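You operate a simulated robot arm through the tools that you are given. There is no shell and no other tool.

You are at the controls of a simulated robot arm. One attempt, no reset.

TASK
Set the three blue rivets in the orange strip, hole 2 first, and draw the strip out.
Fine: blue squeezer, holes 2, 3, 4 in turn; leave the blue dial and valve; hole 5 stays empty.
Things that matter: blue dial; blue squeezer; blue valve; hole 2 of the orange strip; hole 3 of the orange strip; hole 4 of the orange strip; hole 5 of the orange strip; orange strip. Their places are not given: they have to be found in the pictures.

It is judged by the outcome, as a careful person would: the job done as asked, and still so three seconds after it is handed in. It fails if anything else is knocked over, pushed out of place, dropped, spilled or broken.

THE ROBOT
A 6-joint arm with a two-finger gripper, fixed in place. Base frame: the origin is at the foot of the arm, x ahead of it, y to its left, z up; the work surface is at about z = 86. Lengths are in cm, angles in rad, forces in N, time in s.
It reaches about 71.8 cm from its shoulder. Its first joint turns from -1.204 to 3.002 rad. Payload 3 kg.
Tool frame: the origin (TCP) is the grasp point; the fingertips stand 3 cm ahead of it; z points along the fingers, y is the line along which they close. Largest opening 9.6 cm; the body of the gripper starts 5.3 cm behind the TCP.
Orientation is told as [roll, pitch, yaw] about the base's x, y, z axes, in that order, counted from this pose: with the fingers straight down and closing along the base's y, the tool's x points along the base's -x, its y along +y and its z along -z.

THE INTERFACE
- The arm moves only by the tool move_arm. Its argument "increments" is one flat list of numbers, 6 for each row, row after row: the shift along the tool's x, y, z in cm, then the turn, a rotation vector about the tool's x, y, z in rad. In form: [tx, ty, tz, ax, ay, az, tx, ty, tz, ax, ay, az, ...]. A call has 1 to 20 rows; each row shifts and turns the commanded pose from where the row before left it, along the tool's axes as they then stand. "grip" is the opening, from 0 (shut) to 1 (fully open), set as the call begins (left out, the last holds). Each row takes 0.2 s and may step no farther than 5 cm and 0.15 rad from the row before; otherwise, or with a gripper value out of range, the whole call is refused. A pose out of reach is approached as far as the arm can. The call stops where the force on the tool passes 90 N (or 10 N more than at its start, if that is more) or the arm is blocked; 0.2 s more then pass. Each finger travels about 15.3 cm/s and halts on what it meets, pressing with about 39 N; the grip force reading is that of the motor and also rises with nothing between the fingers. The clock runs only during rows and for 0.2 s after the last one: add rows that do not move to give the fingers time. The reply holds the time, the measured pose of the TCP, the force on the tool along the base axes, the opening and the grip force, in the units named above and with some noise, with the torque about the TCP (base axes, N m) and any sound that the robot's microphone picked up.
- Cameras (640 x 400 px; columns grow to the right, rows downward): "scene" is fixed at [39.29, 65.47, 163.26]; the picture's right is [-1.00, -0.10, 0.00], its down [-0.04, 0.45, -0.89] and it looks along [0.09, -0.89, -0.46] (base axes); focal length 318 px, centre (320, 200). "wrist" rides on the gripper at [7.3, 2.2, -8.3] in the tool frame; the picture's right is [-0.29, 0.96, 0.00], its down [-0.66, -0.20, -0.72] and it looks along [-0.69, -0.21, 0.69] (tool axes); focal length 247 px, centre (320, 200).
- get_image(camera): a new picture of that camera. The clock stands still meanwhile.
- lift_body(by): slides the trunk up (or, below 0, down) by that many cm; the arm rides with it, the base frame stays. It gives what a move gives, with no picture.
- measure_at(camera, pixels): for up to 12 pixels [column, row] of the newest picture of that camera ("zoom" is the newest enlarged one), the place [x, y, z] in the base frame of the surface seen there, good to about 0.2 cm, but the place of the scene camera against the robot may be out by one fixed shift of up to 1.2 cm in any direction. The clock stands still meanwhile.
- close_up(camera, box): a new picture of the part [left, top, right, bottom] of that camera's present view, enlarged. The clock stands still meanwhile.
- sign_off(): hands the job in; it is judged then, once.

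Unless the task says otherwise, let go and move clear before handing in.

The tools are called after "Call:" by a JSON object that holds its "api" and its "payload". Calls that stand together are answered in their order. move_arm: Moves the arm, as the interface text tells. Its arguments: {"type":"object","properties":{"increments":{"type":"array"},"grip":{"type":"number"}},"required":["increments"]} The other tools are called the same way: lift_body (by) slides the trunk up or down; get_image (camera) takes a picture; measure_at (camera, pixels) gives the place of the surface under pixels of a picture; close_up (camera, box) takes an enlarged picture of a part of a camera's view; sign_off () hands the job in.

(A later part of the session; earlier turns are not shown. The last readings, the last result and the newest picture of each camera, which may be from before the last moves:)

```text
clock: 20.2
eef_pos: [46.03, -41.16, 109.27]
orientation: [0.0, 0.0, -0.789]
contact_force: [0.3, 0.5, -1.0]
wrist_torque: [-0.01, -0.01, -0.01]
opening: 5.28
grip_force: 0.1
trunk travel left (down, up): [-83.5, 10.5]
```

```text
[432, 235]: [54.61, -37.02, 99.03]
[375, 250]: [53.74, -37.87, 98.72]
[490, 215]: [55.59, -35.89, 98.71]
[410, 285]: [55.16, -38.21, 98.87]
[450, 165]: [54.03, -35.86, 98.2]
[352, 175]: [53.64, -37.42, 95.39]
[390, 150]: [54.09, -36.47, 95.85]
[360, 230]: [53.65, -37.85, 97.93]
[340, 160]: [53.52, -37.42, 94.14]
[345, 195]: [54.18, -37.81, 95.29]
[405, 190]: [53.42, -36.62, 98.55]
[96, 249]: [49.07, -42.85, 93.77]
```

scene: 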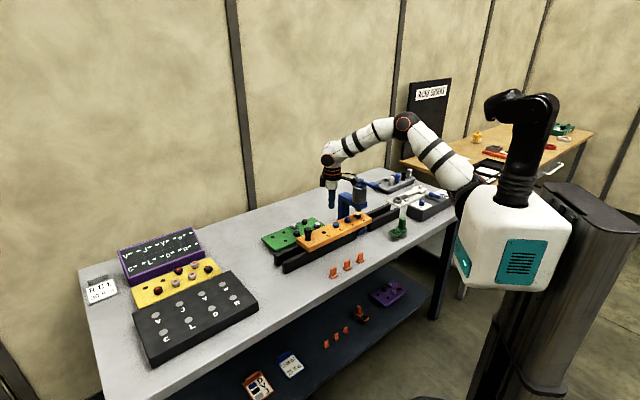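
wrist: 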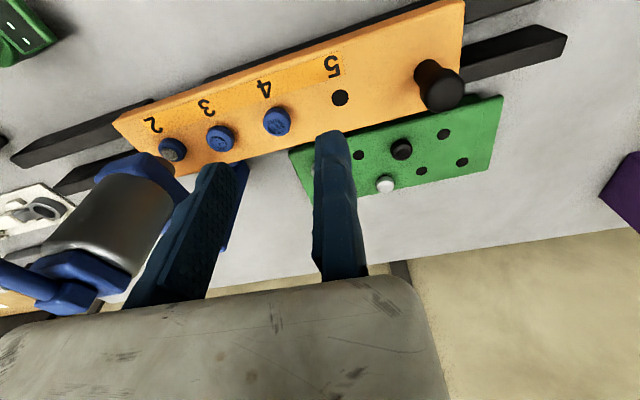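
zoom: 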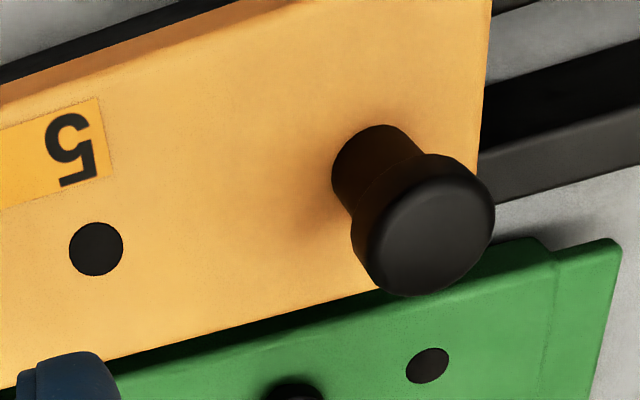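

Knob head centre is about (54.5,-37.05), top z≈99, about 2.7 cm wide. I'll now tilt the fingers outward 30° about the closing axis at this height, so the wrist can stay nearer to the robot, and check.

Call:
{"api": "move_arm", "payload": {"increments": [0, 0, 0, 0, -0.13, 0, 0, 0, 0, 0, -0.13, 0, 0, 0, 0, 0, -0.13, 0, 0, 0, 0, 0, -0.13, 0, 0, 0, 0, 0, 0, 0], "grip": 0.55}}

Call:
{"api": "get_image", "payload": {"camera": "scene"}}

Call:
{"api": "get_image", "payload": {"camera": "wrist"}}

```text
clock: 21.4
eef_pos: [46.12, -41.02, 109.19]
orientation: [-0.001, -0.519, -0.785]
contact_force: [-0.3, 0.1, -0.7]
wrist_torque: [0.0, -0.01, -0.02]
opening: 5.29
grip_force: 0.0
trunk travel left (down, up): [-83.5, 10.5]
```

```text
taken
```

scene: 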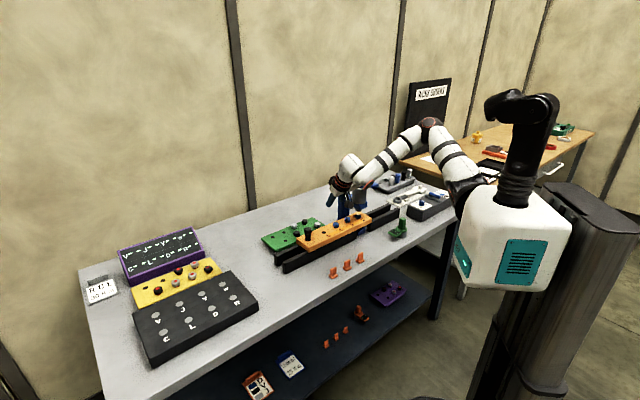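

```text
taken
```

wrist: 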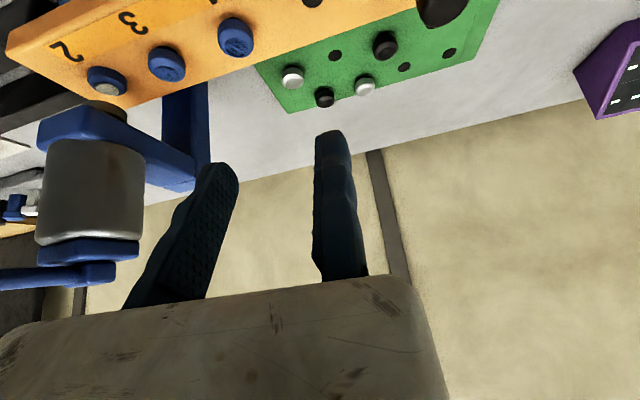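

The tilt worked and the arm is now less stretched. I'll move over the knob at this height.

Call:
{"api": "move_arm", "payload": {"increments": [-1.35, 4.36, 0.78, 0, 0, 0, -1.36, 4.37, 0.77, 0, 0, 0, 0, 0, 0, 0, 0, 0], "grip": 0.55}}

Call:
{"api": "get_image", "payload": {"camera": "wrist"}}

Call:
{"api": "close_up", "payload": {"camera": "scene", "box": [260, 150, 400, 280]}}

```text
clock: 22.2
eef_pos: [51.55, -38.58, 109.17]
orientation: [0.006, -0.519, -0.786]
contact_force: [-0.4, -0.2, 0.4]
wrist_torque: [0.01, -0.01, -0.01]
opening: 5.28
grip_force: 0.1
out of reach, approached as far as the arm can: row 2
trunk travel left (down, up): [-83.5, 10.5]
```

```text
taken
```

wrist: 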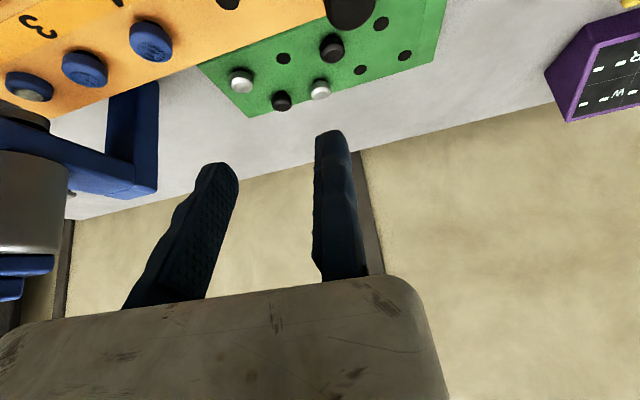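

```text
3.08 times, centred on (330, 215) of scene
```

zoom: 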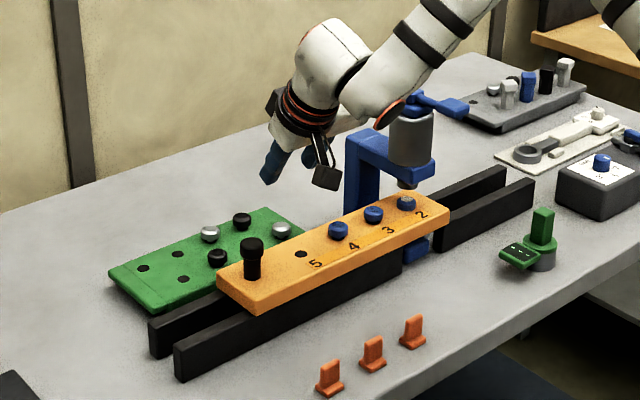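

It stopped at (51.55,-38.6), 3.4 cm short. I'll look at the arm's shape to see what limits it.

Call:
{"api": "close_up", "payload": {"camera": "scene", "box": [310, 80, 530, 240]}}

Call:
{"api": "measure_at", "payload": {"camera": "zoom", "pixels": [[340, 110], [165, 190], [100, 190], [250, 160], [420, 190], [420, 260], [70, 220], [55, 300], [470, 290], [420, 330], [400, 160], [320, 110]]}}

```text
2.50 times, centred on (420, 160) of scene
```

zoom: 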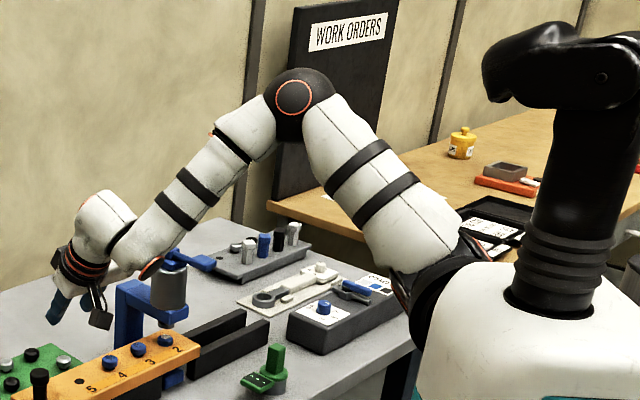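

```text
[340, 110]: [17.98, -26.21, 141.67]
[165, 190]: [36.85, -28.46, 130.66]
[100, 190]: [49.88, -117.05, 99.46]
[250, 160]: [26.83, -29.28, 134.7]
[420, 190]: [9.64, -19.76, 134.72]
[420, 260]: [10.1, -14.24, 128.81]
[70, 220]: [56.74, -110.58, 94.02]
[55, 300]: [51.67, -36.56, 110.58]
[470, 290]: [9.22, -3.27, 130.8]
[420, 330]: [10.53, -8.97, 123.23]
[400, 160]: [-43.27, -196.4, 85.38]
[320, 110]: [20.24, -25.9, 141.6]
```

Working out the geometry from the measured shoulder, elbow and wrist, the limit seems to be the shoulder joint; more tilt, a yaw nearer -20°, and a lower trunk relative to the hand should give enough reach everywhere along the rails. I'll tilt to 45° and turn back to yaw -20° here, in free air.

Call:
{"api": "move_arm", "payload": {"increments": [0, 0, 0, 0, -0.133, 0, 0, 0, 0, 0, -0.133, 0, 0, 0, 0, -0.1028, 0, -0.1028, 0, 0, 0, -0.1028, 0, -0.1028, 0, 0, 0, -0.1028, 0, -0.1028, 0, 0, 0, 0, 0, 0], "grip": 0.55}}

Call:
{"api": "get_image", "payload": {"camera": "scene"}}

Call:
{"api": "get_image", "payload": {"camera": "wrist"}}

```text
clock: 23.6
eef_pos: [51.91, -38.37, 109.21]
orientation: [-0.002, -0.788, -0.348]
contact_force: [0.1, -0.7, -0.9]
wrist_torque: [0.02, -0.01, 0.01]
opening: 5.29
grip_force: 0.1
trunk travel left (down, up): [-83.5, 10.5]
```

```text
taken
```

scene: 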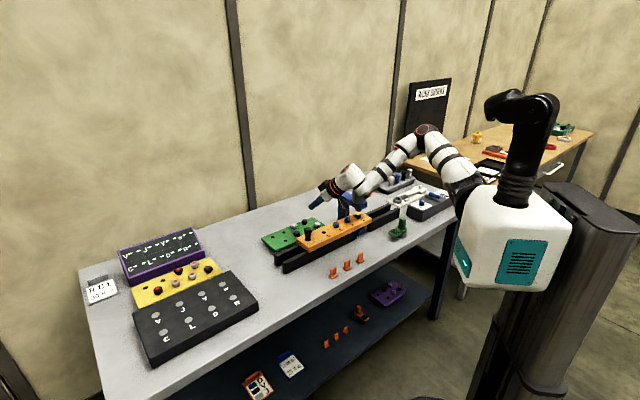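

```text
taken
```

wrist: 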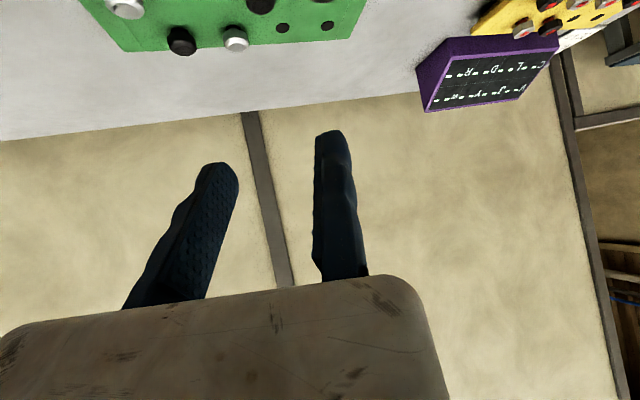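

Orientation is now pitch -45°, yaw -20° as wanted. I'll raise the hand 18 cm relative to the shoulder, line up over the knob, then drop the trunk.

Call:
{"api": "move_arm", "payload": {"increments": [-3.19, 0, -3.17, 0, 0, 0, -3.19, 0, -3.17, 0, 0, 0, -3.19, 0, -3.17, 0, 0, 0, -3.19, 0, -3.17, 0, 0, 0, -1.4, 2.13, 1.41, 0, 0, 0, 0, 0, 0, 0, 0, 0], "grip": 0.55}}

```text
clock: 25.0
eef_pos: [54.19, -37.4, 127.12]
orientation: [0.002, -0.791, -0.351]
contact_force: [0.3, 0.1, -0.8]
wrist_torque: [-0.02, -0.02, 0.0]
opening: 5.25
grip_force: 0.1
trunk travel left (down, up): [-83.5, 10.5]
```

That worked: TCP (54.2,-37.4,127.1). Now I lower the trunk by 21 cm, which keeps the fingertips a few cm above the knob top (99).

Call:
{"api": "lift_body", "payload": {"by": -21}}

Call:
{"api": "get_image", "payload": {"camera": "scene"}}

Call:
{"api": "get_image", "payload": {"camera": "wrist"}}

Call:
{"api": "close_up", "payload": {"camera": "scene", "box": [260, 170, 400, 280]}}

```text
clock: 27.3
eef_pos: [54.27, -37.33, 106.24]
orientation: [-0.001, -0.787, -0.35]
contact_force: [-0.2, 0.3, 0.6]
wrist_torque: [-0.02, -0.03, -0.01]
opening: 5.28
grip_force: 0.1
trunk travel left (down, up): [-62.5, 31.5]
```

```text
taken
```

scene: 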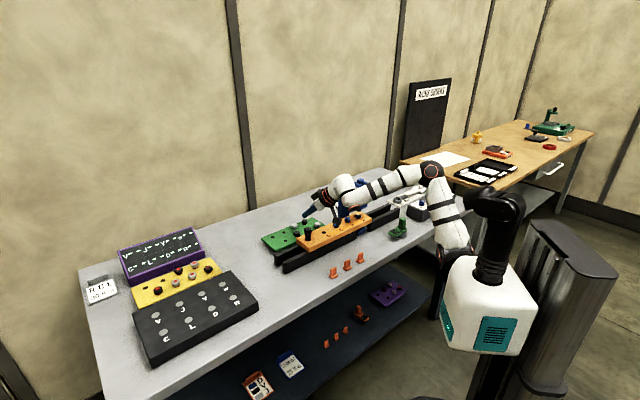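

```text
taken
```

wrist: 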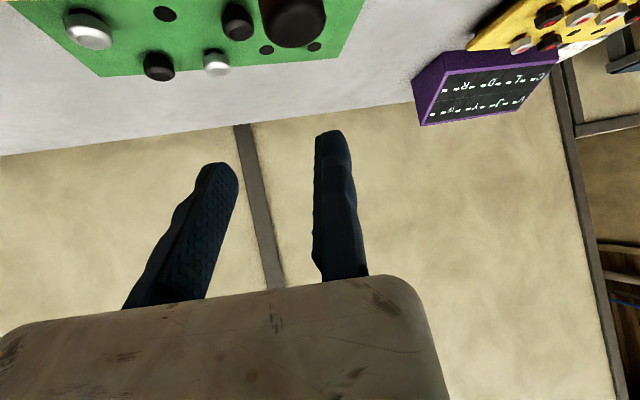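

```text
3.64 times, centred on (330, 225) of scene
```

zoom: 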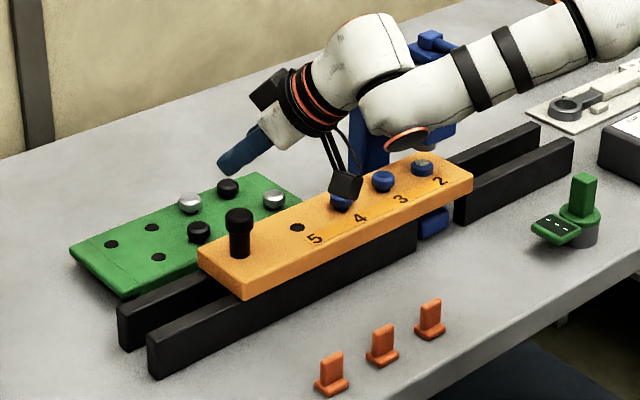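

The hand is above and slightly to the robot side of the knob (scene zoom (238,215)), with the forearm clear of the squeezer. I'll correct 0.3 cm sideways, lower the trunk 5 cm more, then check before the last approach.

Call:
{"api": "move_arm", "payload": {"increments": [-0.085, 0.34, 0.085, 0, 0, 0, 0, 0, 0, 0, 0, 0], "grip": 0.55}}

Call:
{"api": "lift_body", "payload": {"by": -4}}

Call:
{"api": "close_up", "payload": {"camera": "scene", "box": [270, 180, 370, 260]}}

Call:
{"api": "get_image", "payload": {"camera": "wrist"}}

```text
clock: 27.9
eef_pos: [54.23, -37.34, 106.09]
orientation: [0.002, -0.788, -0.35]
contact_force: [-0.3, -0.1, 0.5]
wrist_torque: [-0.02, 0.0, 0.0]
opening: 5.28
grip_force: 0.0
out of reach, approached as far as the arm can: row 1
trunk travel left (down, up): [-62.5, 31.5]
```

```text
clock: 28.7
eef_pos: [54.29, -37.38, 102.11]
orientation: [0.001, -0.786, -0.349]
contact_force: [0.7, -0.1, -0.5]
wrist_torque: [-0.03, -0.01, -0.03]
opening: 5.28
grip_force: 0.1
trunk travel left (down, up): [-58.5, 35.5]
```

```text
5.00 times, centred on (320, 220) of scene
```

zoom: 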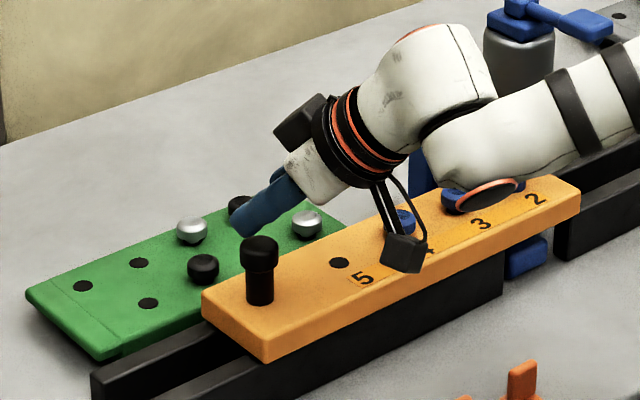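

```text
taken
```

wrist: 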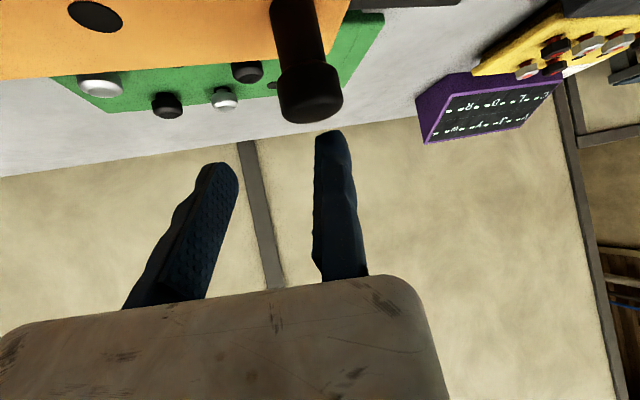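

Even a 0.3 cm shift was refused, so I need to understand the limit better. I'll measure the arm's joints in the present pose.

Call:
{"api": "close_up", "payload": {"camera": "scene", "box": [300, 140, 540, 300]}}

Call:
{"api": "measure_at", "payload": {"camera": "zoom", "pixels": [[352, 95], [340, 110], [230, 130], [270, 115], [180, 150], [145, 130], [90, 145], [100, 110], [395, 175], [420, 250], [400, 290], [380, 150]]}}

```text
2.50 times, centred on (420, 220) of scene
```

zoom: 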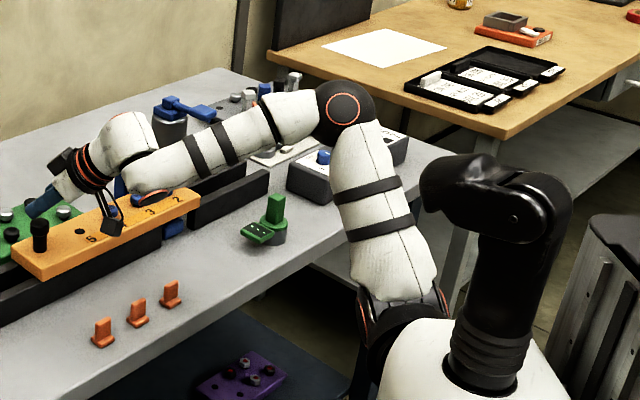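

```text
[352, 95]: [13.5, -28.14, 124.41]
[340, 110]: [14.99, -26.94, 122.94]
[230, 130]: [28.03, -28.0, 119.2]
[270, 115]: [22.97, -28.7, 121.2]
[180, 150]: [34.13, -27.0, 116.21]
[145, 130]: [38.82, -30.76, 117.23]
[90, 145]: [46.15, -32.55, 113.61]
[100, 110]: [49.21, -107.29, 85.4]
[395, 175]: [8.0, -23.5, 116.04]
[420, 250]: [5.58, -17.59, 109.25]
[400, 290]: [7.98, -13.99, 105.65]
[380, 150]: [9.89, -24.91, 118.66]
```

From the joint angles, the refusals look like a tool-roll limit in this orientation, which only matters going outward; pushing inward moves away from it. The knob at wrist (311,95) is within 0.4 cm of centred between the fingers, so I'll lower with the trunk around the knob.

Call:
{"api": "lift_body", "payload": {"by": -2.2}}

Call:
{"api": "get_image", "payload": {"camera": "wrist"}}

Call:
{"api": "close_up", "payload": {"camera": "scene", "box": [270, 180, 370, 260]}}

```text
clock: 29.4
eef_pos: [54.19, -37.29, 101.58]
orientation: [-0.004, -0.824, -0.347]
contact_force: [22.8, -16.6, 66.8]
wrist_torque: [-0.47, -1.67, 0.58]
opening: 5.28
grip_force: 0.1
trunk travel left (down, up): [-56.3, 37.7]
```

```text
taken
```

wrist: 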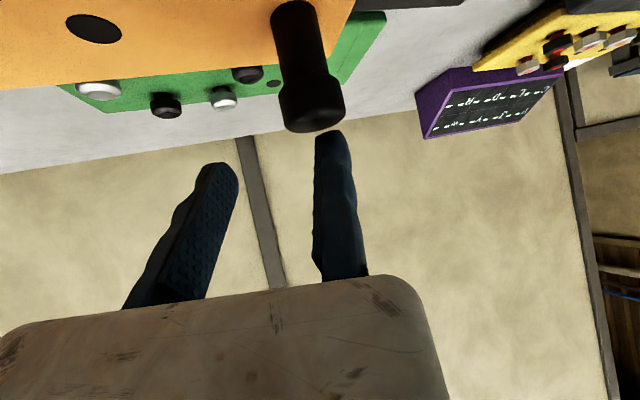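

```text
5.00 times, centred on (320, 220) of scene
```

zoom: 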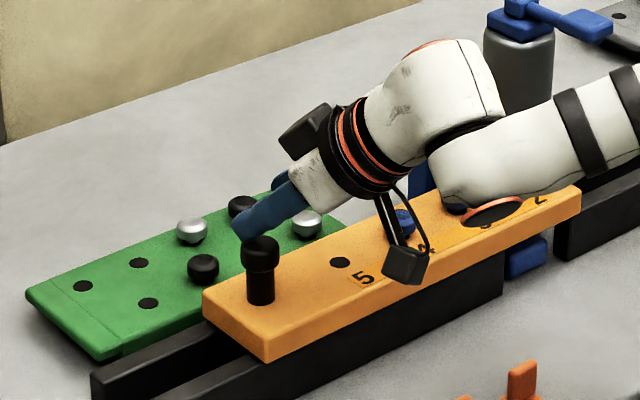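

Lowering met something: about 70 N upward, at a spot near the fingertips, with the TCP stopped at z=101.6. The right finger seems always to be at column 315-350 whatever the opening, so I'll back off upward first and then measure where the fingers really are.

Call:
{"api": "lift_body", "payload": {"by": 2.5}}

Call:
{"api": "get_image", "payload": {"camera": "wrist"}}

Call:
{"api": "measure_at", "payload": {"camera": "wrist", "pixels": [[225, 172], [215, 200], [190, 260], [333, 140], [325, 180], [340, 180], [345, 240], [310, 110], [310, 90], [290, 30], [100, 30], [232, 185]]}}

Call:
{"api": "close_up", "payload": {"camera": "scene", "box": [280, 190, 340, 250]}}

```text
clock: 30.1
eef_pos: [54.13, -37.26, 102.08]
orientation: [0.002, -0.783, -0.351]
contact_force: [-0.9, -1.2, 0.6]
wrist_torque: [0.0, -0.01, 0.01]
opening: 5.27
grip_force: 0.1
trunk travel left (down, up): [-58.8, 35.2]
```

```text
taken
```

wrist: 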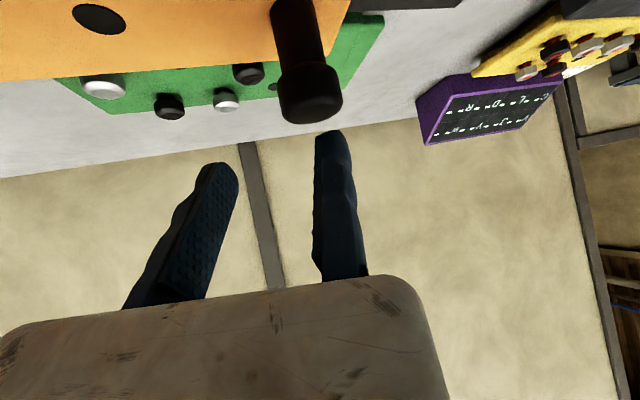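

```text
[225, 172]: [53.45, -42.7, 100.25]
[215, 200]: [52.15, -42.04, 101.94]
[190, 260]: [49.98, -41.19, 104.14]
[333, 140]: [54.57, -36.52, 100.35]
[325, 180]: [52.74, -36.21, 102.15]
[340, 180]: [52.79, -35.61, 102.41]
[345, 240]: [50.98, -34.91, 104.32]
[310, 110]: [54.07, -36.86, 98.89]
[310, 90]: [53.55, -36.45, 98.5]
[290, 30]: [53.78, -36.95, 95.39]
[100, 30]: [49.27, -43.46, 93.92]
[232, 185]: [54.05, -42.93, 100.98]
```

```text
6.67 times, centred on (310, 220) of scene
```

zoom: 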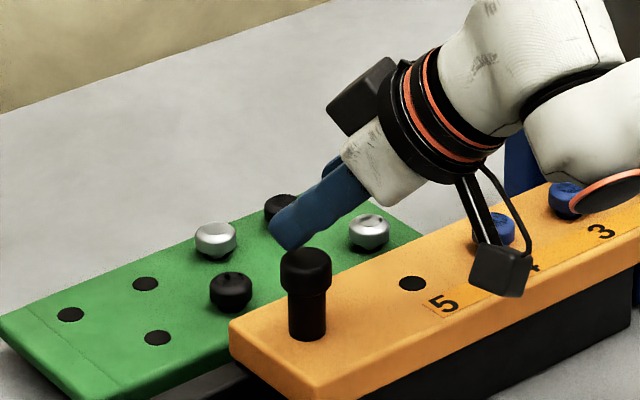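

The measurements show the +y finger's inner face sits essentially at the TCP line (right tip at (54.6,-36.5)) and only the other finger moves away (left tip at (53.5,-42.7)), so the right finger landed on the knob's top. I'll rise, check the knob and strip, and turn to yaw 0 where there is more freedom.

Call:
{"api": "lift_body", "payload": {"by": 3}}

Call:
{"api": "move_arm", "payload": {"increments": [0, 0, 0, -0.0826, 0, -0.0826, 0, 0, 0, -0.0826, 0, -0.0826, 0, 0, 0, -0.0826, 0, -0.0826, 0, 0, 0, 0, 0, 0], "grip": 0.55}}

Call:
{"api": "get_image", "payload": {"camera": "wrist"}}

Call:
{"api": "close_up", "payload": {"camera": "scene", "box": [260, 160, 400, 260]}}

```text
clock: 30.8
eef_pos: [54.24, -37.36, 105.38]
orientation: [0.0, -0.787, -0.349]
contact_force: [0.4, -0.1, -0.4]
wrist_torque: [0.0, -0.02, -0.01]
opening: 5.28
grip_force: 0.0
trunk travel left (down, up): [-61.8, 32.2]
```

```text
clock: 31.8
eef_pos: [54.3, -37.27, 105.37]
orientation: [0.0, -0.787, 0.003]
contact_force: [0.2, 0.7, 0.6]
wrist_torque: [0.03, -0.01, 0.02]
opening: 5.26
grip_force: 0.1
trunk travel left (down, up): [-61.8, 32.2]
```

```text
taken
```

wrist: 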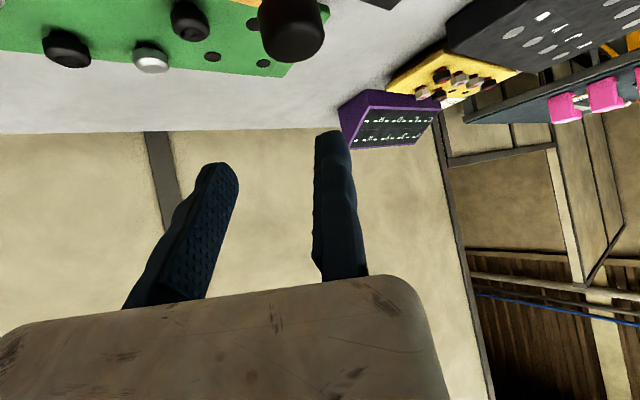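

```text
4.00 times, centred on (330, 210) of scene
```

zoom: 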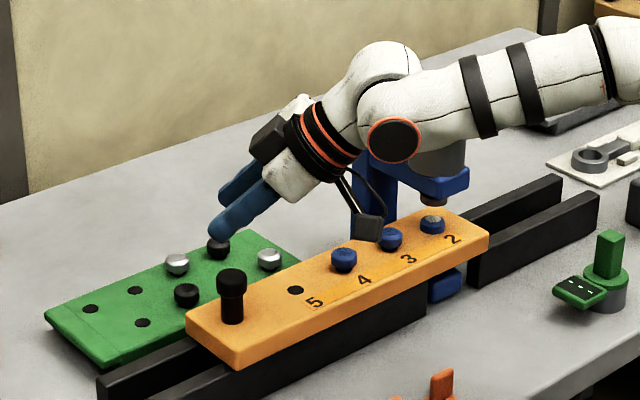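

Knob and strip are undisturbed and yaw 0 was reached. Now I move 2.5 cm in +y so the knob comes between the fingers.

Call:
{"api": "move_arm", "payload": {"increments": [-0.14, 1.25, 0.14, 0, 0, 0, 0, 1.25, 0, 0, 0, 0, 0, 0, 0, 0, 0, 0], "grip": 0.48}}

Call:
{"api": "get_image", "payload": {"camera": "wrist"}}

```text
clock: 32.6
eef_pos: [53.98, -34.94, 105.06]
orientation: [-0.001, -0.788, 0.002]
contact_force: [0.1, 0.3, 0.3]
wrist_torque: [0.0, 0.01, 0.02]
opening: 4.64
grip_force: 0.0
out of reach, approached as far as the arm can: row 2
trunk travel left (down, up): [-61.8, 32.2]
```

```text
taken
```

wrist: 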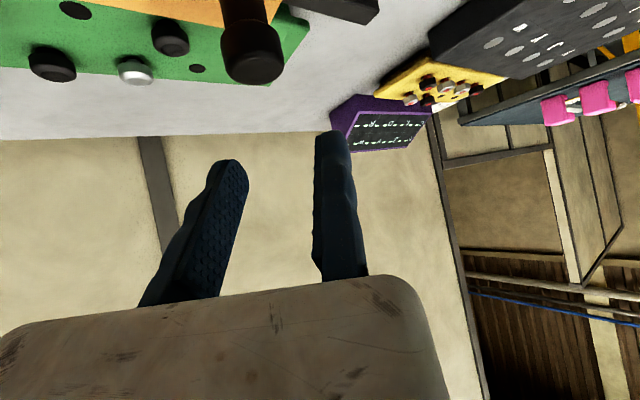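

Blocked again at (54.0,-34.9). I want to understand the arm's structure, so I'll look closely at the shoulder and elbow.

Call:
{"api": "close_up", "payload": {"camera": "scene", "box": [400, 150, 500, 290]}}

Call:
{"api": "close_up", "payload": {"camera": "scene", "box": [300, 150, 460, 250]}}

```text
2.86 times, centred on (450, 220) of scene
```

zoom: 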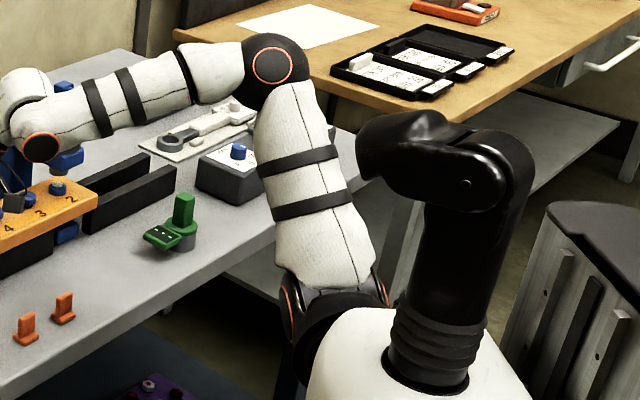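

```text
4.00 times, centred on (380, 200) of scene
```

zoom: 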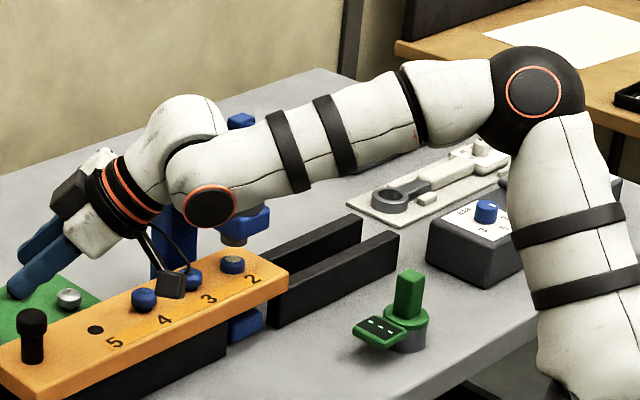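

The joint layout now makes sense: it's a humanoid-type shoulder, and all the recent refusals share the same wrist bend (~30° between forearm and hand). Lowering the trunk further while raising the hand should flatten the forearm and free it. I'll raise the hand 9 cm, then drop the trunk 9 cm.

Call:
{"api": "move_arm", "payload": {"increments": [-3.19, 0, -3.17, 0, 0, 0, -3.19, 0, -3.17, 0, 0, 0, 0, 0, 0, 0, 0, 0], "grip": 0.48}}

Call:
{"api": "lift_body", "payload": {"by": -8}}

Call:
{"api": "move_arm", "payload": {"increments": [0, 0, 0, 0.0928, 0, 0.0922, 0, 0, 0, 0.0928, 0, 0.0922, 0, 0, 0, 0.0928, 0, 0.0922, 0, 0, 0, 0.0928, 0, 0.0922, 0, 0, 0, 0.0928, 0, 0.0922, 0, 0, 0, 0.0928, 0, 0.0922, 0, 0, 0, 0, 0, 0], "grip": 0.48}}

Call:
{"api": "get_image", "payload": {"camera": "wrist"}}

Call:
{"api": "get_image", "payload": {"camera": "scene"}}

```text
clock: 33.4
eef_pos: [50.61, -36.85, 112.04]
orientation: [0.001, -0.788, 0.0]
contact_force: [0.0, 0.5, -0.3]
wrist_torque: [0.0, 0.01, -0.02]
opening: 4.62
grip_force: 0.1
out of reach, approached as far as the arm can: row 1, 2
trunk travel left (down, up): [-61.8, 32.2]
```

```text
clock: 34.6
eef_pos: [50.62, -36.83, 104.07]
orientation: [0.0, -0.789, 0.001]
contact_force: [-0.4, 0.3, 0.6]
wrist_torque: [-0.01, -0.01, 0.0]
opening: 4.6
grip_force: 0.1
trunk travel left (down, up): [-53.8, 40.2]
```

```text
clock: 36.2
eef_pos: [47.46, -39.87, 101.29]
orientation: [0.001, -0.791, -0.785]
contact_force: [0.9, -0.2, -0.4]
wrist_torque: [0.0, 0.02, 0.03]
opening: 4.61
grip_force: 0.1
out of reach, approached as far as the arm can: row 2, 3, 4, 5, 6
trunk travel left (down, up): [-53.8, 40.2]
```

```text
taken
```

wrist: 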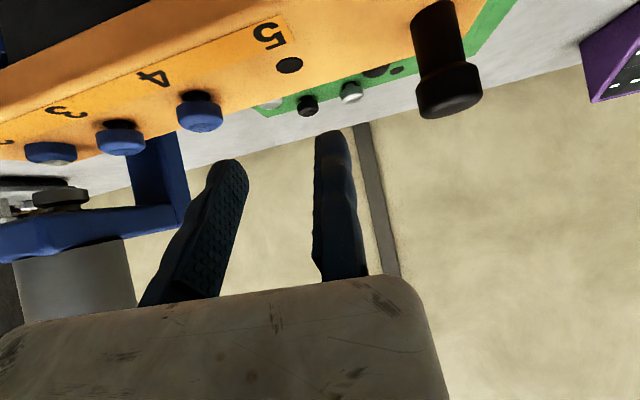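

```text
taken
```

scene: 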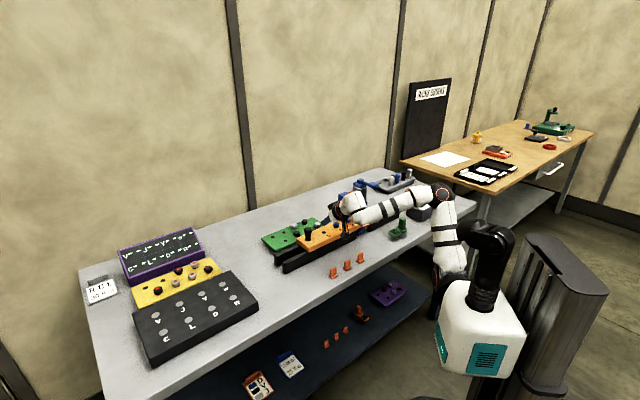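

The turn pulled the hand to (47.5,-39.9,101.3), close above the strip but without contact (forces ~0). The pattern of limits now fits a shoulder that must stay swung out to the right and can't go past overhead, so I'll raise the trunk first to get clear and then lower the hand relative to the shoulder.

Call:
{"api": "lift_body", "payload": {"by": 15}}

Call:
{"api": "move_arm", "payload": {"increments": [2.37, 0, 2.34, 0, 0, 0, 2.37, 0, 2.34, 0, 0, 0, 2.37, 0, 2.34, 0, 0, 0, 0, 0, 0, 0, 0, 0], "grip": 0.48}}

```text
clock: 38.0
eef_pos: [47.54, -39.77, 116.34]
orientation: [0.001, -0.789, -0.782]
contact_force: [-0.8, -0.3, -0.4]
wrist_torque: [-0.02, 0.01, -0.01]
opening: 4.61
grip_force: 0.0
trunk travel left (down, up): [-68.8, 25.2]
```

```text
clock: 39.0
eef_pos: [47.41, -39.75, 106.36]
orientation: [0.003, -0.793, -0.784]
contact_force: [-0.3, -0.5, 0.0]
wrist_torque: [0.02, 0.01, 0.02]
opening: 4.61
grip_force: 0.1
trunk travel left (down, up): [-68.8, 25.2]
```

Good, no refusal. Now I turn the hand from yaw -45° to about +15° (leaning more from the right-hand side), in free air.

Call:
{"api": "move_arm", "payload": {"increments": [0, 0, 0, -0.0932, 0, -0.0921, 0, 0, 0, -0.0932, 0, -0.0921, 0, 0, 0, -0.0932, 0, -0.0921, 0, 0, 0, -0.0932, 0, -0.0921, 0, 0, 0, 0, 0, 0], "grip": 0.48}}

Call:
{"api": "get_image", "payload": {"camera": "scene"}}

```text
clock: 40.1
eef_pos: [47.71, -39.61, 106.38]
orientation: [-0.001, -0.789, -0.256]
contact_force: [-0.1, 0.7, 0.5]
wrist_torque: [0.03, 0.0, -0.02]
opening: 4.62
grip_force: 0.1
out of reach, approached as far as the arm can: row 4
trunk travel left (down, up): [-68.8, 25.2]
```

```text
taken
```

scene: 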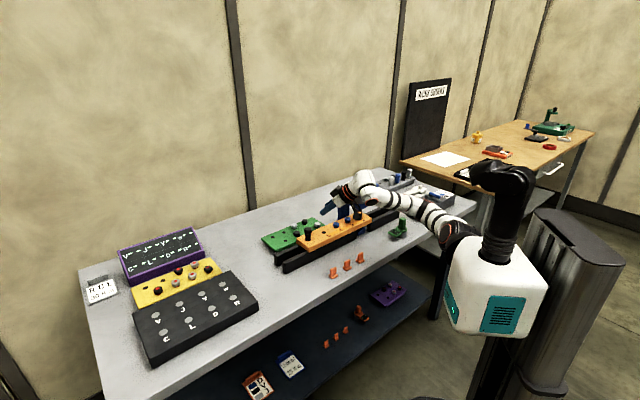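

The arm's shape has changed noticeably (elbow now low, around (460,230)). I'll look closer before going on.

Call:
{"api": "close_up", "payload": {"camera": "scene", "box": [300, 140, 540, 300]}}

Call:
{"api": "get_image", "payload": {"camera": "wrist"}}

Call:
{"api": "measure_at", "payload": {"camera": "zoom", "pixels": [[400, 230], [350, 210], [290, 180], [250, 150], [200, 140], [180, 110], [425, 240], [380, 215], [420, 290], [230, 165]]}}

```text
2.50 times, centred on (420, 220) of scene
```

zoom: 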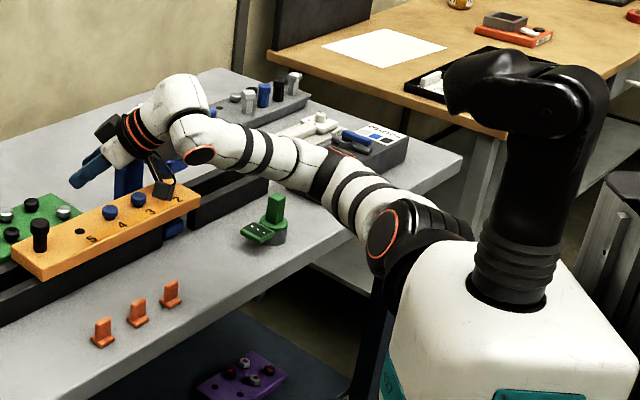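

```text
taken
```

wrist: 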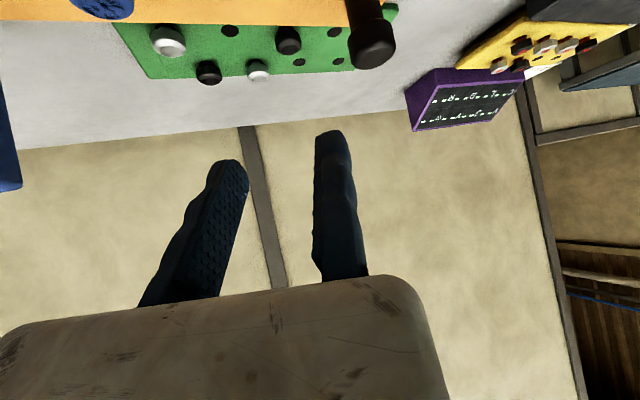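

```text
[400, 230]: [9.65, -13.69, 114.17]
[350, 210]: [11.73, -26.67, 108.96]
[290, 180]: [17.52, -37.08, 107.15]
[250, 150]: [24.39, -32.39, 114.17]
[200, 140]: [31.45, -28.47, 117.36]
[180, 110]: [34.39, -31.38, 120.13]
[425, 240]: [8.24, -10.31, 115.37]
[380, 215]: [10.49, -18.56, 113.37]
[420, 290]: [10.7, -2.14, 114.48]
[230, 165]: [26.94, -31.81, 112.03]
```

The upper arm swung out sideways because the hand had come close in; it will unwind as the hand extends. I'll extend toward the knob first (same height, z≈106), then turn the yaw there.

Call:
{"api": "move_arm", "payload": {"increments": [-1.54, 1.14, 1.55, 0, 0, 0, -1.54, 1.14, 1.55, 0, 0, 0, 0, 0, 0, 0, 0, 0], "grip": 0.48}}

Call:
{"api": "close_up", "payload": {"camera": "scene", "box": [300, 140, 540, 300]}}

```text
clock: 41.0
eef_pos: [52.59, -38.74, 106.27]
orientation: [0.001, -0.792, -0.258]
contact_force: [1.0, -0.4, 0.6]
wrist_torque: [-0.01, -0.03, -0.03]
opening: 4.62
grip_force: 0.0
trunk travel left (down, up): [-68.8, 25.2]
```

```text
2.50 times, centred on (420, 220) of scene
```

zoom: 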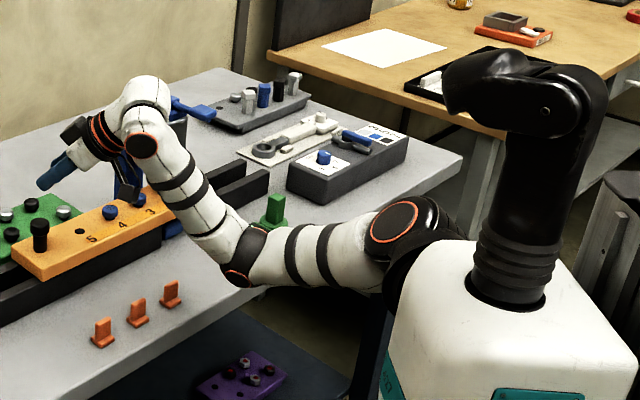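

The elbow is now below (zoom (240,270)), passing near the green toggle and the table's edge. I'll measure how close it is before moving.

Call:
{"api": "measure_at", "payload": {"camera": "zoom", "pixels": [[240, 270], [245, 240], [205, 225], [180, 180], [140, 145], [300, 260], [350, 240], [400, 225], [275, 210], [230, 283], [275, 230], [225, 265]]}}

Call:
{"api": "close_up", "payload": {"camera": "scene", "box": [340, 190, 460, 270]}}

```text
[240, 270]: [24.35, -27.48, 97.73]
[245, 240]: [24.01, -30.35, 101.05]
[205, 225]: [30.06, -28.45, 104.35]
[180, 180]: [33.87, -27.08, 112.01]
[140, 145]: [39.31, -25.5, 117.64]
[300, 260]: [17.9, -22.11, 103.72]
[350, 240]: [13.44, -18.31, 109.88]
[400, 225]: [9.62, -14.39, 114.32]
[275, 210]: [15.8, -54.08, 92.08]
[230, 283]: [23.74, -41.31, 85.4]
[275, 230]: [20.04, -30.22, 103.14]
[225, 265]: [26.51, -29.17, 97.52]
```

```text
5.00 times, centred on (400, 230) of scene
```

zoom: 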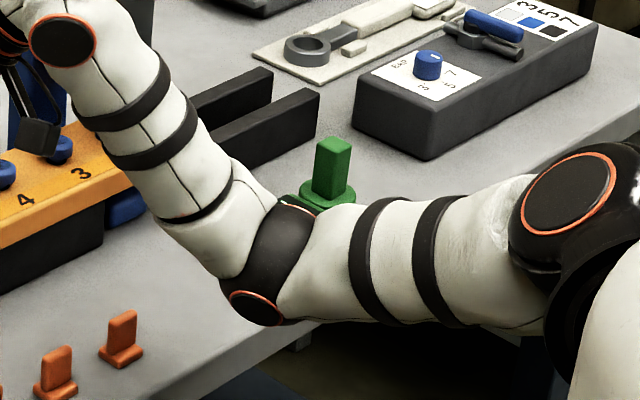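

The elbow (about (24,-32,98), bottom near 92) is 6 cm above the table and far from the toggle, and all objects are still in place. In this elbow-low shape reaching forward should be natural, so I'll try to bring the knob between the fingers at this height.

Call:
{"api": "move_arm", "payload": {"increments": [-0.49, 2.25, 0.5, 0, 0, 0, -0.49, 2.25, 0.5, 0, 0, 0, 0, 0, 0, 0, 0, 0], "grip": 0.48}}

Call:
{"api": "get_image", "payload": {"camera": "wrist"}}

Call:
{"api": "close_up", "payload": {"camera": "scene", "box": [260, 140, 500, 300]}}

```text
clock: 41.8
eef_pos: [55.22, -34.66, 106.38]
orientation: [0.003, -0.791, -0.261]
contact_force: [0.3, 0.5, 0.0]
wrist_torque: [0.02, 0.0, -0.01]
opening: 4.6
grip_force: 0.0
trunk travel left (down, up): [-68.8, 25.2]
```

```text
taken
```

wrist: 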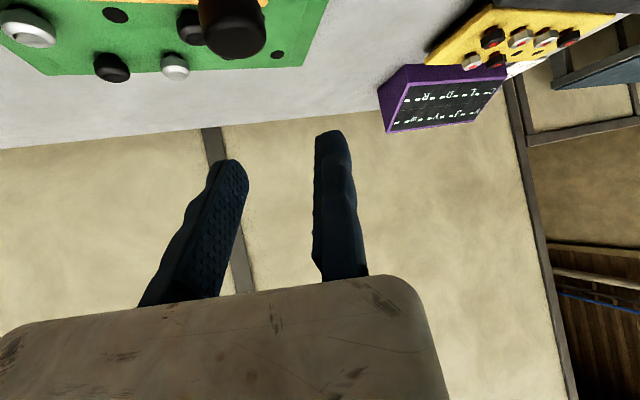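

```text
2.50 times, centred on (380, 220) of scene
```

zoom: 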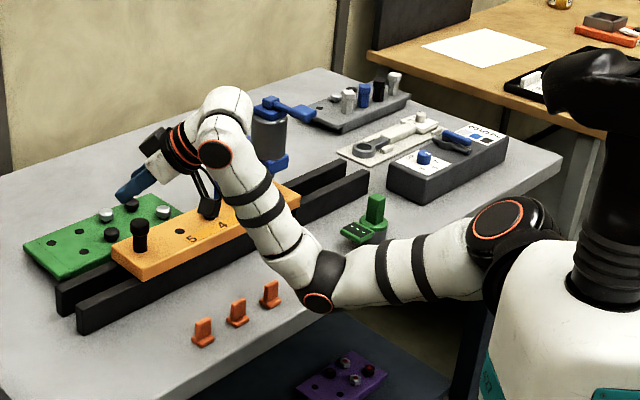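

No refusal: this elbow-low shape reaches well. Now I'll check clearance between the elbow (zoom (325,285)) and the orange clips (270,293) before lowering.

Call:
{"api": "measure_at", "payload": {"camera": "zoom", "pixels": [[320, 300], [330, 265], [305, 300], [270, 285], [270, 303], [237, 320], [203, 340], [300, 260], [345, 300], [280, 240], [205, 215], [210, 208]]}}

Call:
{"api": "measure_at", "payload": {"camera": "wrist", "pixels": [[235, 35], [215, 20], [260, 40], [333, 138], [230, 170]]}}

```text
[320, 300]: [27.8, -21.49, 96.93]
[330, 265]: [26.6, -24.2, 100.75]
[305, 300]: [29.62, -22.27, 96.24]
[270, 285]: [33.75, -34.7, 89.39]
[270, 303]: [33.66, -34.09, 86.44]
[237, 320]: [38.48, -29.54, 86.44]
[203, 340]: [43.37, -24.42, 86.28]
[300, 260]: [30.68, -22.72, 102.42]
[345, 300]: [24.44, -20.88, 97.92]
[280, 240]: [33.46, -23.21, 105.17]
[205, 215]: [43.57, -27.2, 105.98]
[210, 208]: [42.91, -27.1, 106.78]
```

```text
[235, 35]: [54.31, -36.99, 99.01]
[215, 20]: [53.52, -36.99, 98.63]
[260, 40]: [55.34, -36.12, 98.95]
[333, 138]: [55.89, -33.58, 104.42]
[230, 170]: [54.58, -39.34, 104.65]
```

Knob centre relative to the TCP is about -2.5 cm along the closing axis, i.e. mid-gap, and the elbow is just outside the table edge and clear of the clips. For margin I raise the trunk 4 cm, then lower the hand about 8 cm with the arm.

Call:
{"api": "lift_body", "payload": {"by": 4}}

Call:
{"api": "move_arm", "payload": {"increments": [1.9, 0, 1.88, 0, 0, 0, 1.9, 0, 1.88, 0, 0, 0, 1.9, 0, 1.88, 0, 0, 0, 0, 0, 0, 0, 0, 0], "grip": 0.48}}

Call:
{"api": "get_image", "payload": {"camera": "wrist"}}

Call:
{"api": "close_up", "payload": {"camera": "scene", "box": [260, 140, 500, 300]}}

```text
clock: 42.6
eef_pos: [55.27, -34.57, 110.42]
orientation: [0.002, -0.792, -0.259]
contact_force: [-0.1, -1.0, 0.2]
wrist_torque: [-0.03, 0.01, -0.01]
opening: 4.61
grip_force: 0.0
trunk travel left (down, up): [-72.8, 21.2]
```

```text
clock: 43.6
eef_pos: [55.16, -34.56, 102.37]
orientation: [0.002, -0.792, -0.259]
contact_force: [-1.0, 0.4, 0.3]
wrist_torque: [-0.01, -0.01, -0.02]
opening: 4.61
grip_force: 0.0
trunk travel left (down, up): [-72.8, 21.2]
```

```text
taken
```

wrist: 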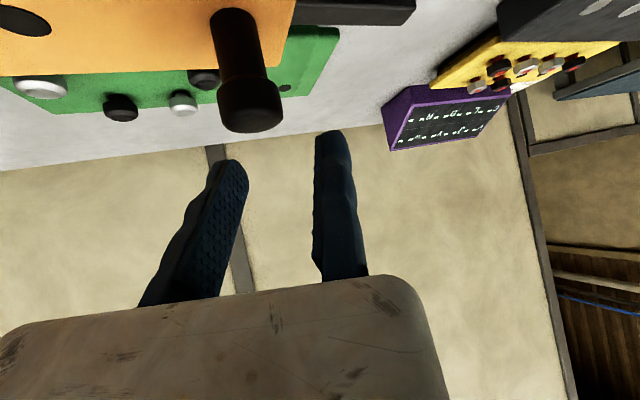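

```text
2.50 times, centred on (380, 220) of scene
```

zoom: 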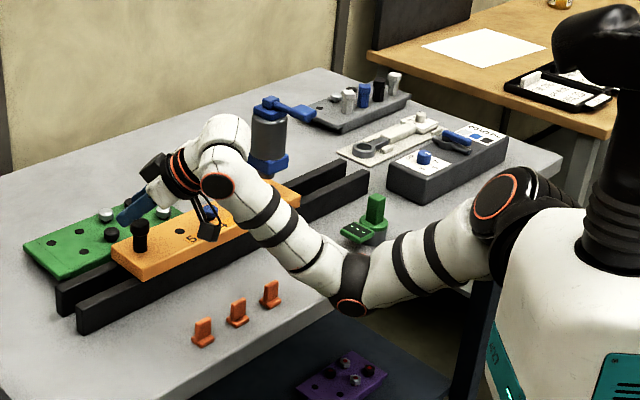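

The knob (wrist (248,110)) is heading for mid-gap. I'll descend the last 4.5 cm in small steps.

Call:
{"api": "move_arm", "payload": {"increments": [0.8, 0, 0.79, 0, 0, 0, 0.8, 0, 0.79, 0, 0, 0, 0.8, 0, 0.79, 0, 0, 0, 0.75, 0, 0.74, 0, 0, 0, 0, 0, 0, 0, 0, 0], "grip": 0.48}}

Call:
{"api": "get_image", "payload": {"camera": "wrist"}}

Call:
{"api": "close_up", "payload": {"camera": "scene", "box": [280, 190, 360, 260]}}

```text
clock: 44.8
eef_pos: [55.17, -34.47, 97.95]
orientation: [0.002, -0.792, -0.26]
contact_force: [-0.2, -0.6, -1.0]
wrist_torque: [0.01, 0.0, -0.01]
opening: 4.6
grip_force: 0.0
trunk travel left (down, up): [-72.8, 21.2]
```

```text
taken
```

wrist: 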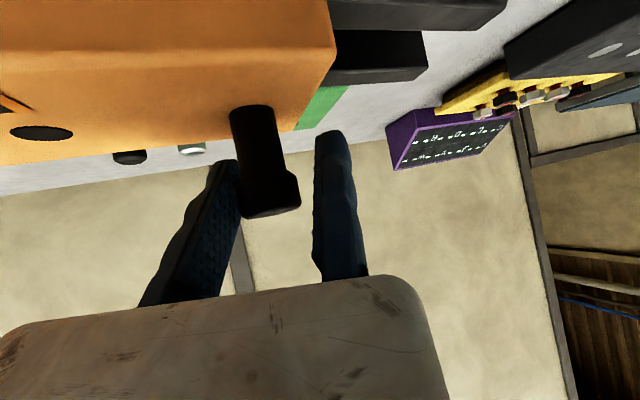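

```text
5.71 times, centred on (320, 225) of scene
```

zoom: 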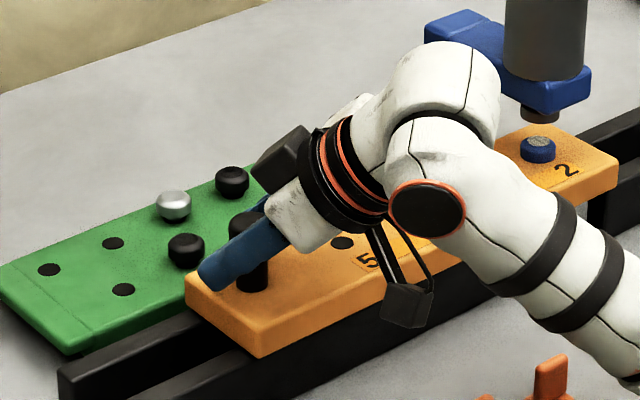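

The knob's head is between the fingers (wrist (270,190)), a bit nearer the left one. I'll shift 0.4 cm toward -c and close in two stages.

Call:
{"api": "move_arm", "payload": {"increments": [0, -0.2, 0, 0, 0, 0, 0, -0.2, 0, 0, 0, 0, 0, 0, 0, 0, 0, 0], "grip": 0.34}}

Call:
{"api": "move_arm", "payload": {"increments": [0, 0, 0, 0, 0, 0, 0, 0, 0, 0, 0, 0, 0, 0, 0, 0, 0, 0], "grip": 0.15}}

Call:
{"api": "get_image", "payload": {"camera": "wrist"}}

Call:
{"api": "close_up", "payload": {"camera": "scene", "box": [280, 190, 380, 260]}}

```text
clock: 45.6
eef_pos: [55.11, -35.0, 97.92]
orientation: [0.002, -0.79, -0.261]
contact_force: [-1.7, -1.9, -0.5]
wrist_torque: [0.01, 0.01, -0.01]
opening: 3.56
grip_force: 2.4
trunk travel left (down, up): [-72.8, 21.2]
```

```text
clock: 46.4
eef_pos: [55.21, -35.21, 97.92]
orientation: [0.003, -0.793, -0.263]
contact_force: [4.6, -10.7, 5.1]
wrist_torque: [-0.25, -0.02, -0.24]
opening: 2.93
grip_force: 45.5
trunk travel left (down, up): [-72.8, 21.2]
```

```text
taken
```

wrist: 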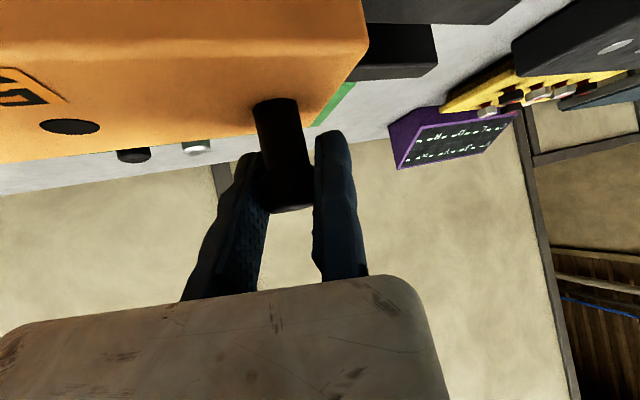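

```text
5.71 times, centred on (330, 225) of scene
```

zoom: 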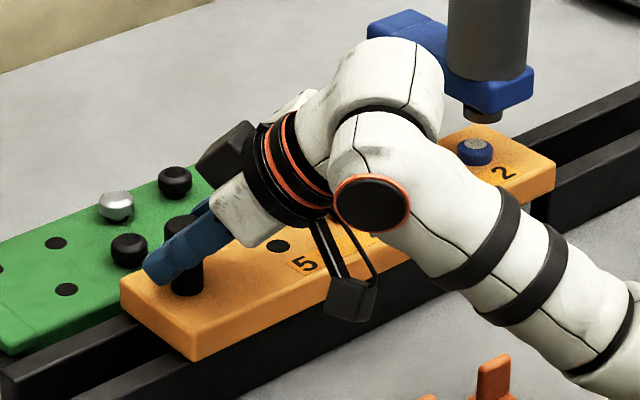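

The knob is gripped (opening 2.93, 45 N). The strip seems to have shifted ~0.4 cm outward (rivet 2 at zoom (475,148) vs ram (482,115)). Now I push the strip inward along the rails, 2 cm first to check how it slides.

Call:
{"api": "move_arm", "payload": {"increments": [0.246, -0.606, -0.249, 0, 0, 0, 0.246, -0.606, -0.249, 0, 0, 0, 0.246, -0.606, -0.249, 0, 0, 0], "grip": 0.15}}

Call:
{"api": "close_up", "payload": {"camera": "scene", "box": [280, 180, 400, 260]}}

```text
clock: 47.2
eef_pos: [53.67, -36.68, 97.87]
orientation: [0.001, -0.794, -0.26]
contact_force: [12.8, -11.0, 11.9]
wrist_torque: [-0.48, -0.14, 0.28]
opening: 2.93
grip_force: 44.7
trunk travel left (down, up): [-72.8, 21.2]
```

```text
5.00 times, centred on (340, 220) of scene
```

zoom: 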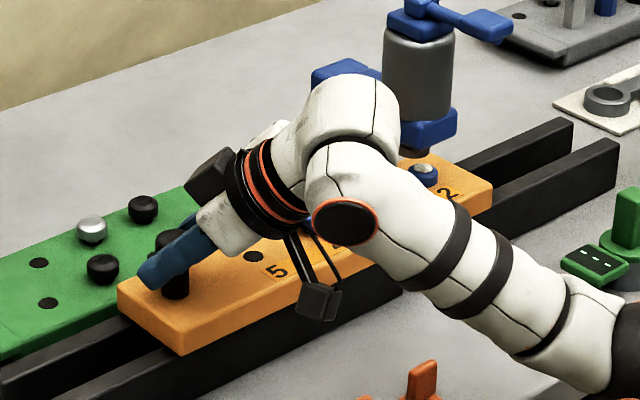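

It slides easily; there's some sideways load (~17 N) from the rails, so I'll add a slight correction toward -n and continue about 3.2 cm.

Call:
{"api": "move_arm", "payload": {"increments": [0.254, -0.706, -0.281, 0, 0, 0, 0.254, -0.706, -0.281, 0, 0, 0, 0.254, -0.706, -0.281, 0, 0, 0, 0.254, -0.706, -0.281, 0, 0, 0], "grip": 0.15}}

Call:
{"api": "close_up", "payload": {"camera": "scene", "box": [290, 180, 410, 260]}}

```text
clock: 48.2
eef_pos: [51.38, -38.98, 97.9]
orientation: [0.001, -0.789, -0.261]
contact_force: [8.5, -9.2, 9.4]
wrist_torque: [-0.47, -0.36, 0.15]
opening: 2.92
grip_force: 45.0
trunk travel left (down, up): [-72.8, 21.2]
```

```text
5.00 times, centred on (350, 220) of scene
```

zoom: 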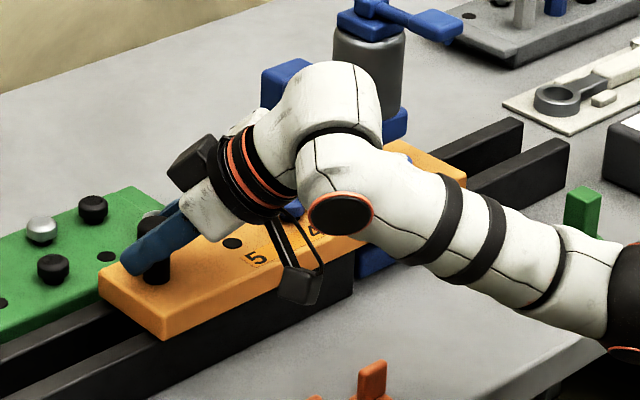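

Total travel so far is about 5.4 cm. The arm hides the ram, so I'll use hole 5 (zoom (232,243)) as the reference: it should end near (43.8,-47.1) in scene coordinates.

Call:
{"api": "close_up", "payload": {"camera": "scene", "box": [310, 205, 360, 240]}}

```text
11.43 times, centred on (335, 222) of scene
```

zoom: 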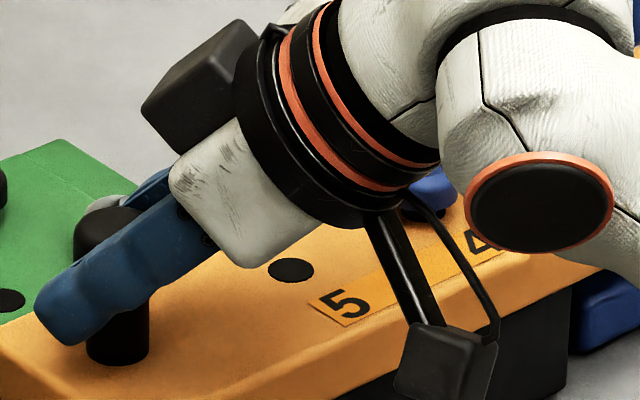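

Call:
{"api": "measure_at", "payload": {"camera": "zoom", "pixels": [[291, 270], [285, 268], [297, 272], [280, 270], [302, 270]]}}

```text
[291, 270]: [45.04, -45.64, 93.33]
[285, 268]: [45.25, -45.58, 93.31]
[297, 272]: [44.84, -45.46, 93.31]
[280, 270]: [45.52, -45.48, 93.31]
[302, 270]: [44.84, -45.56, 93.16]
```

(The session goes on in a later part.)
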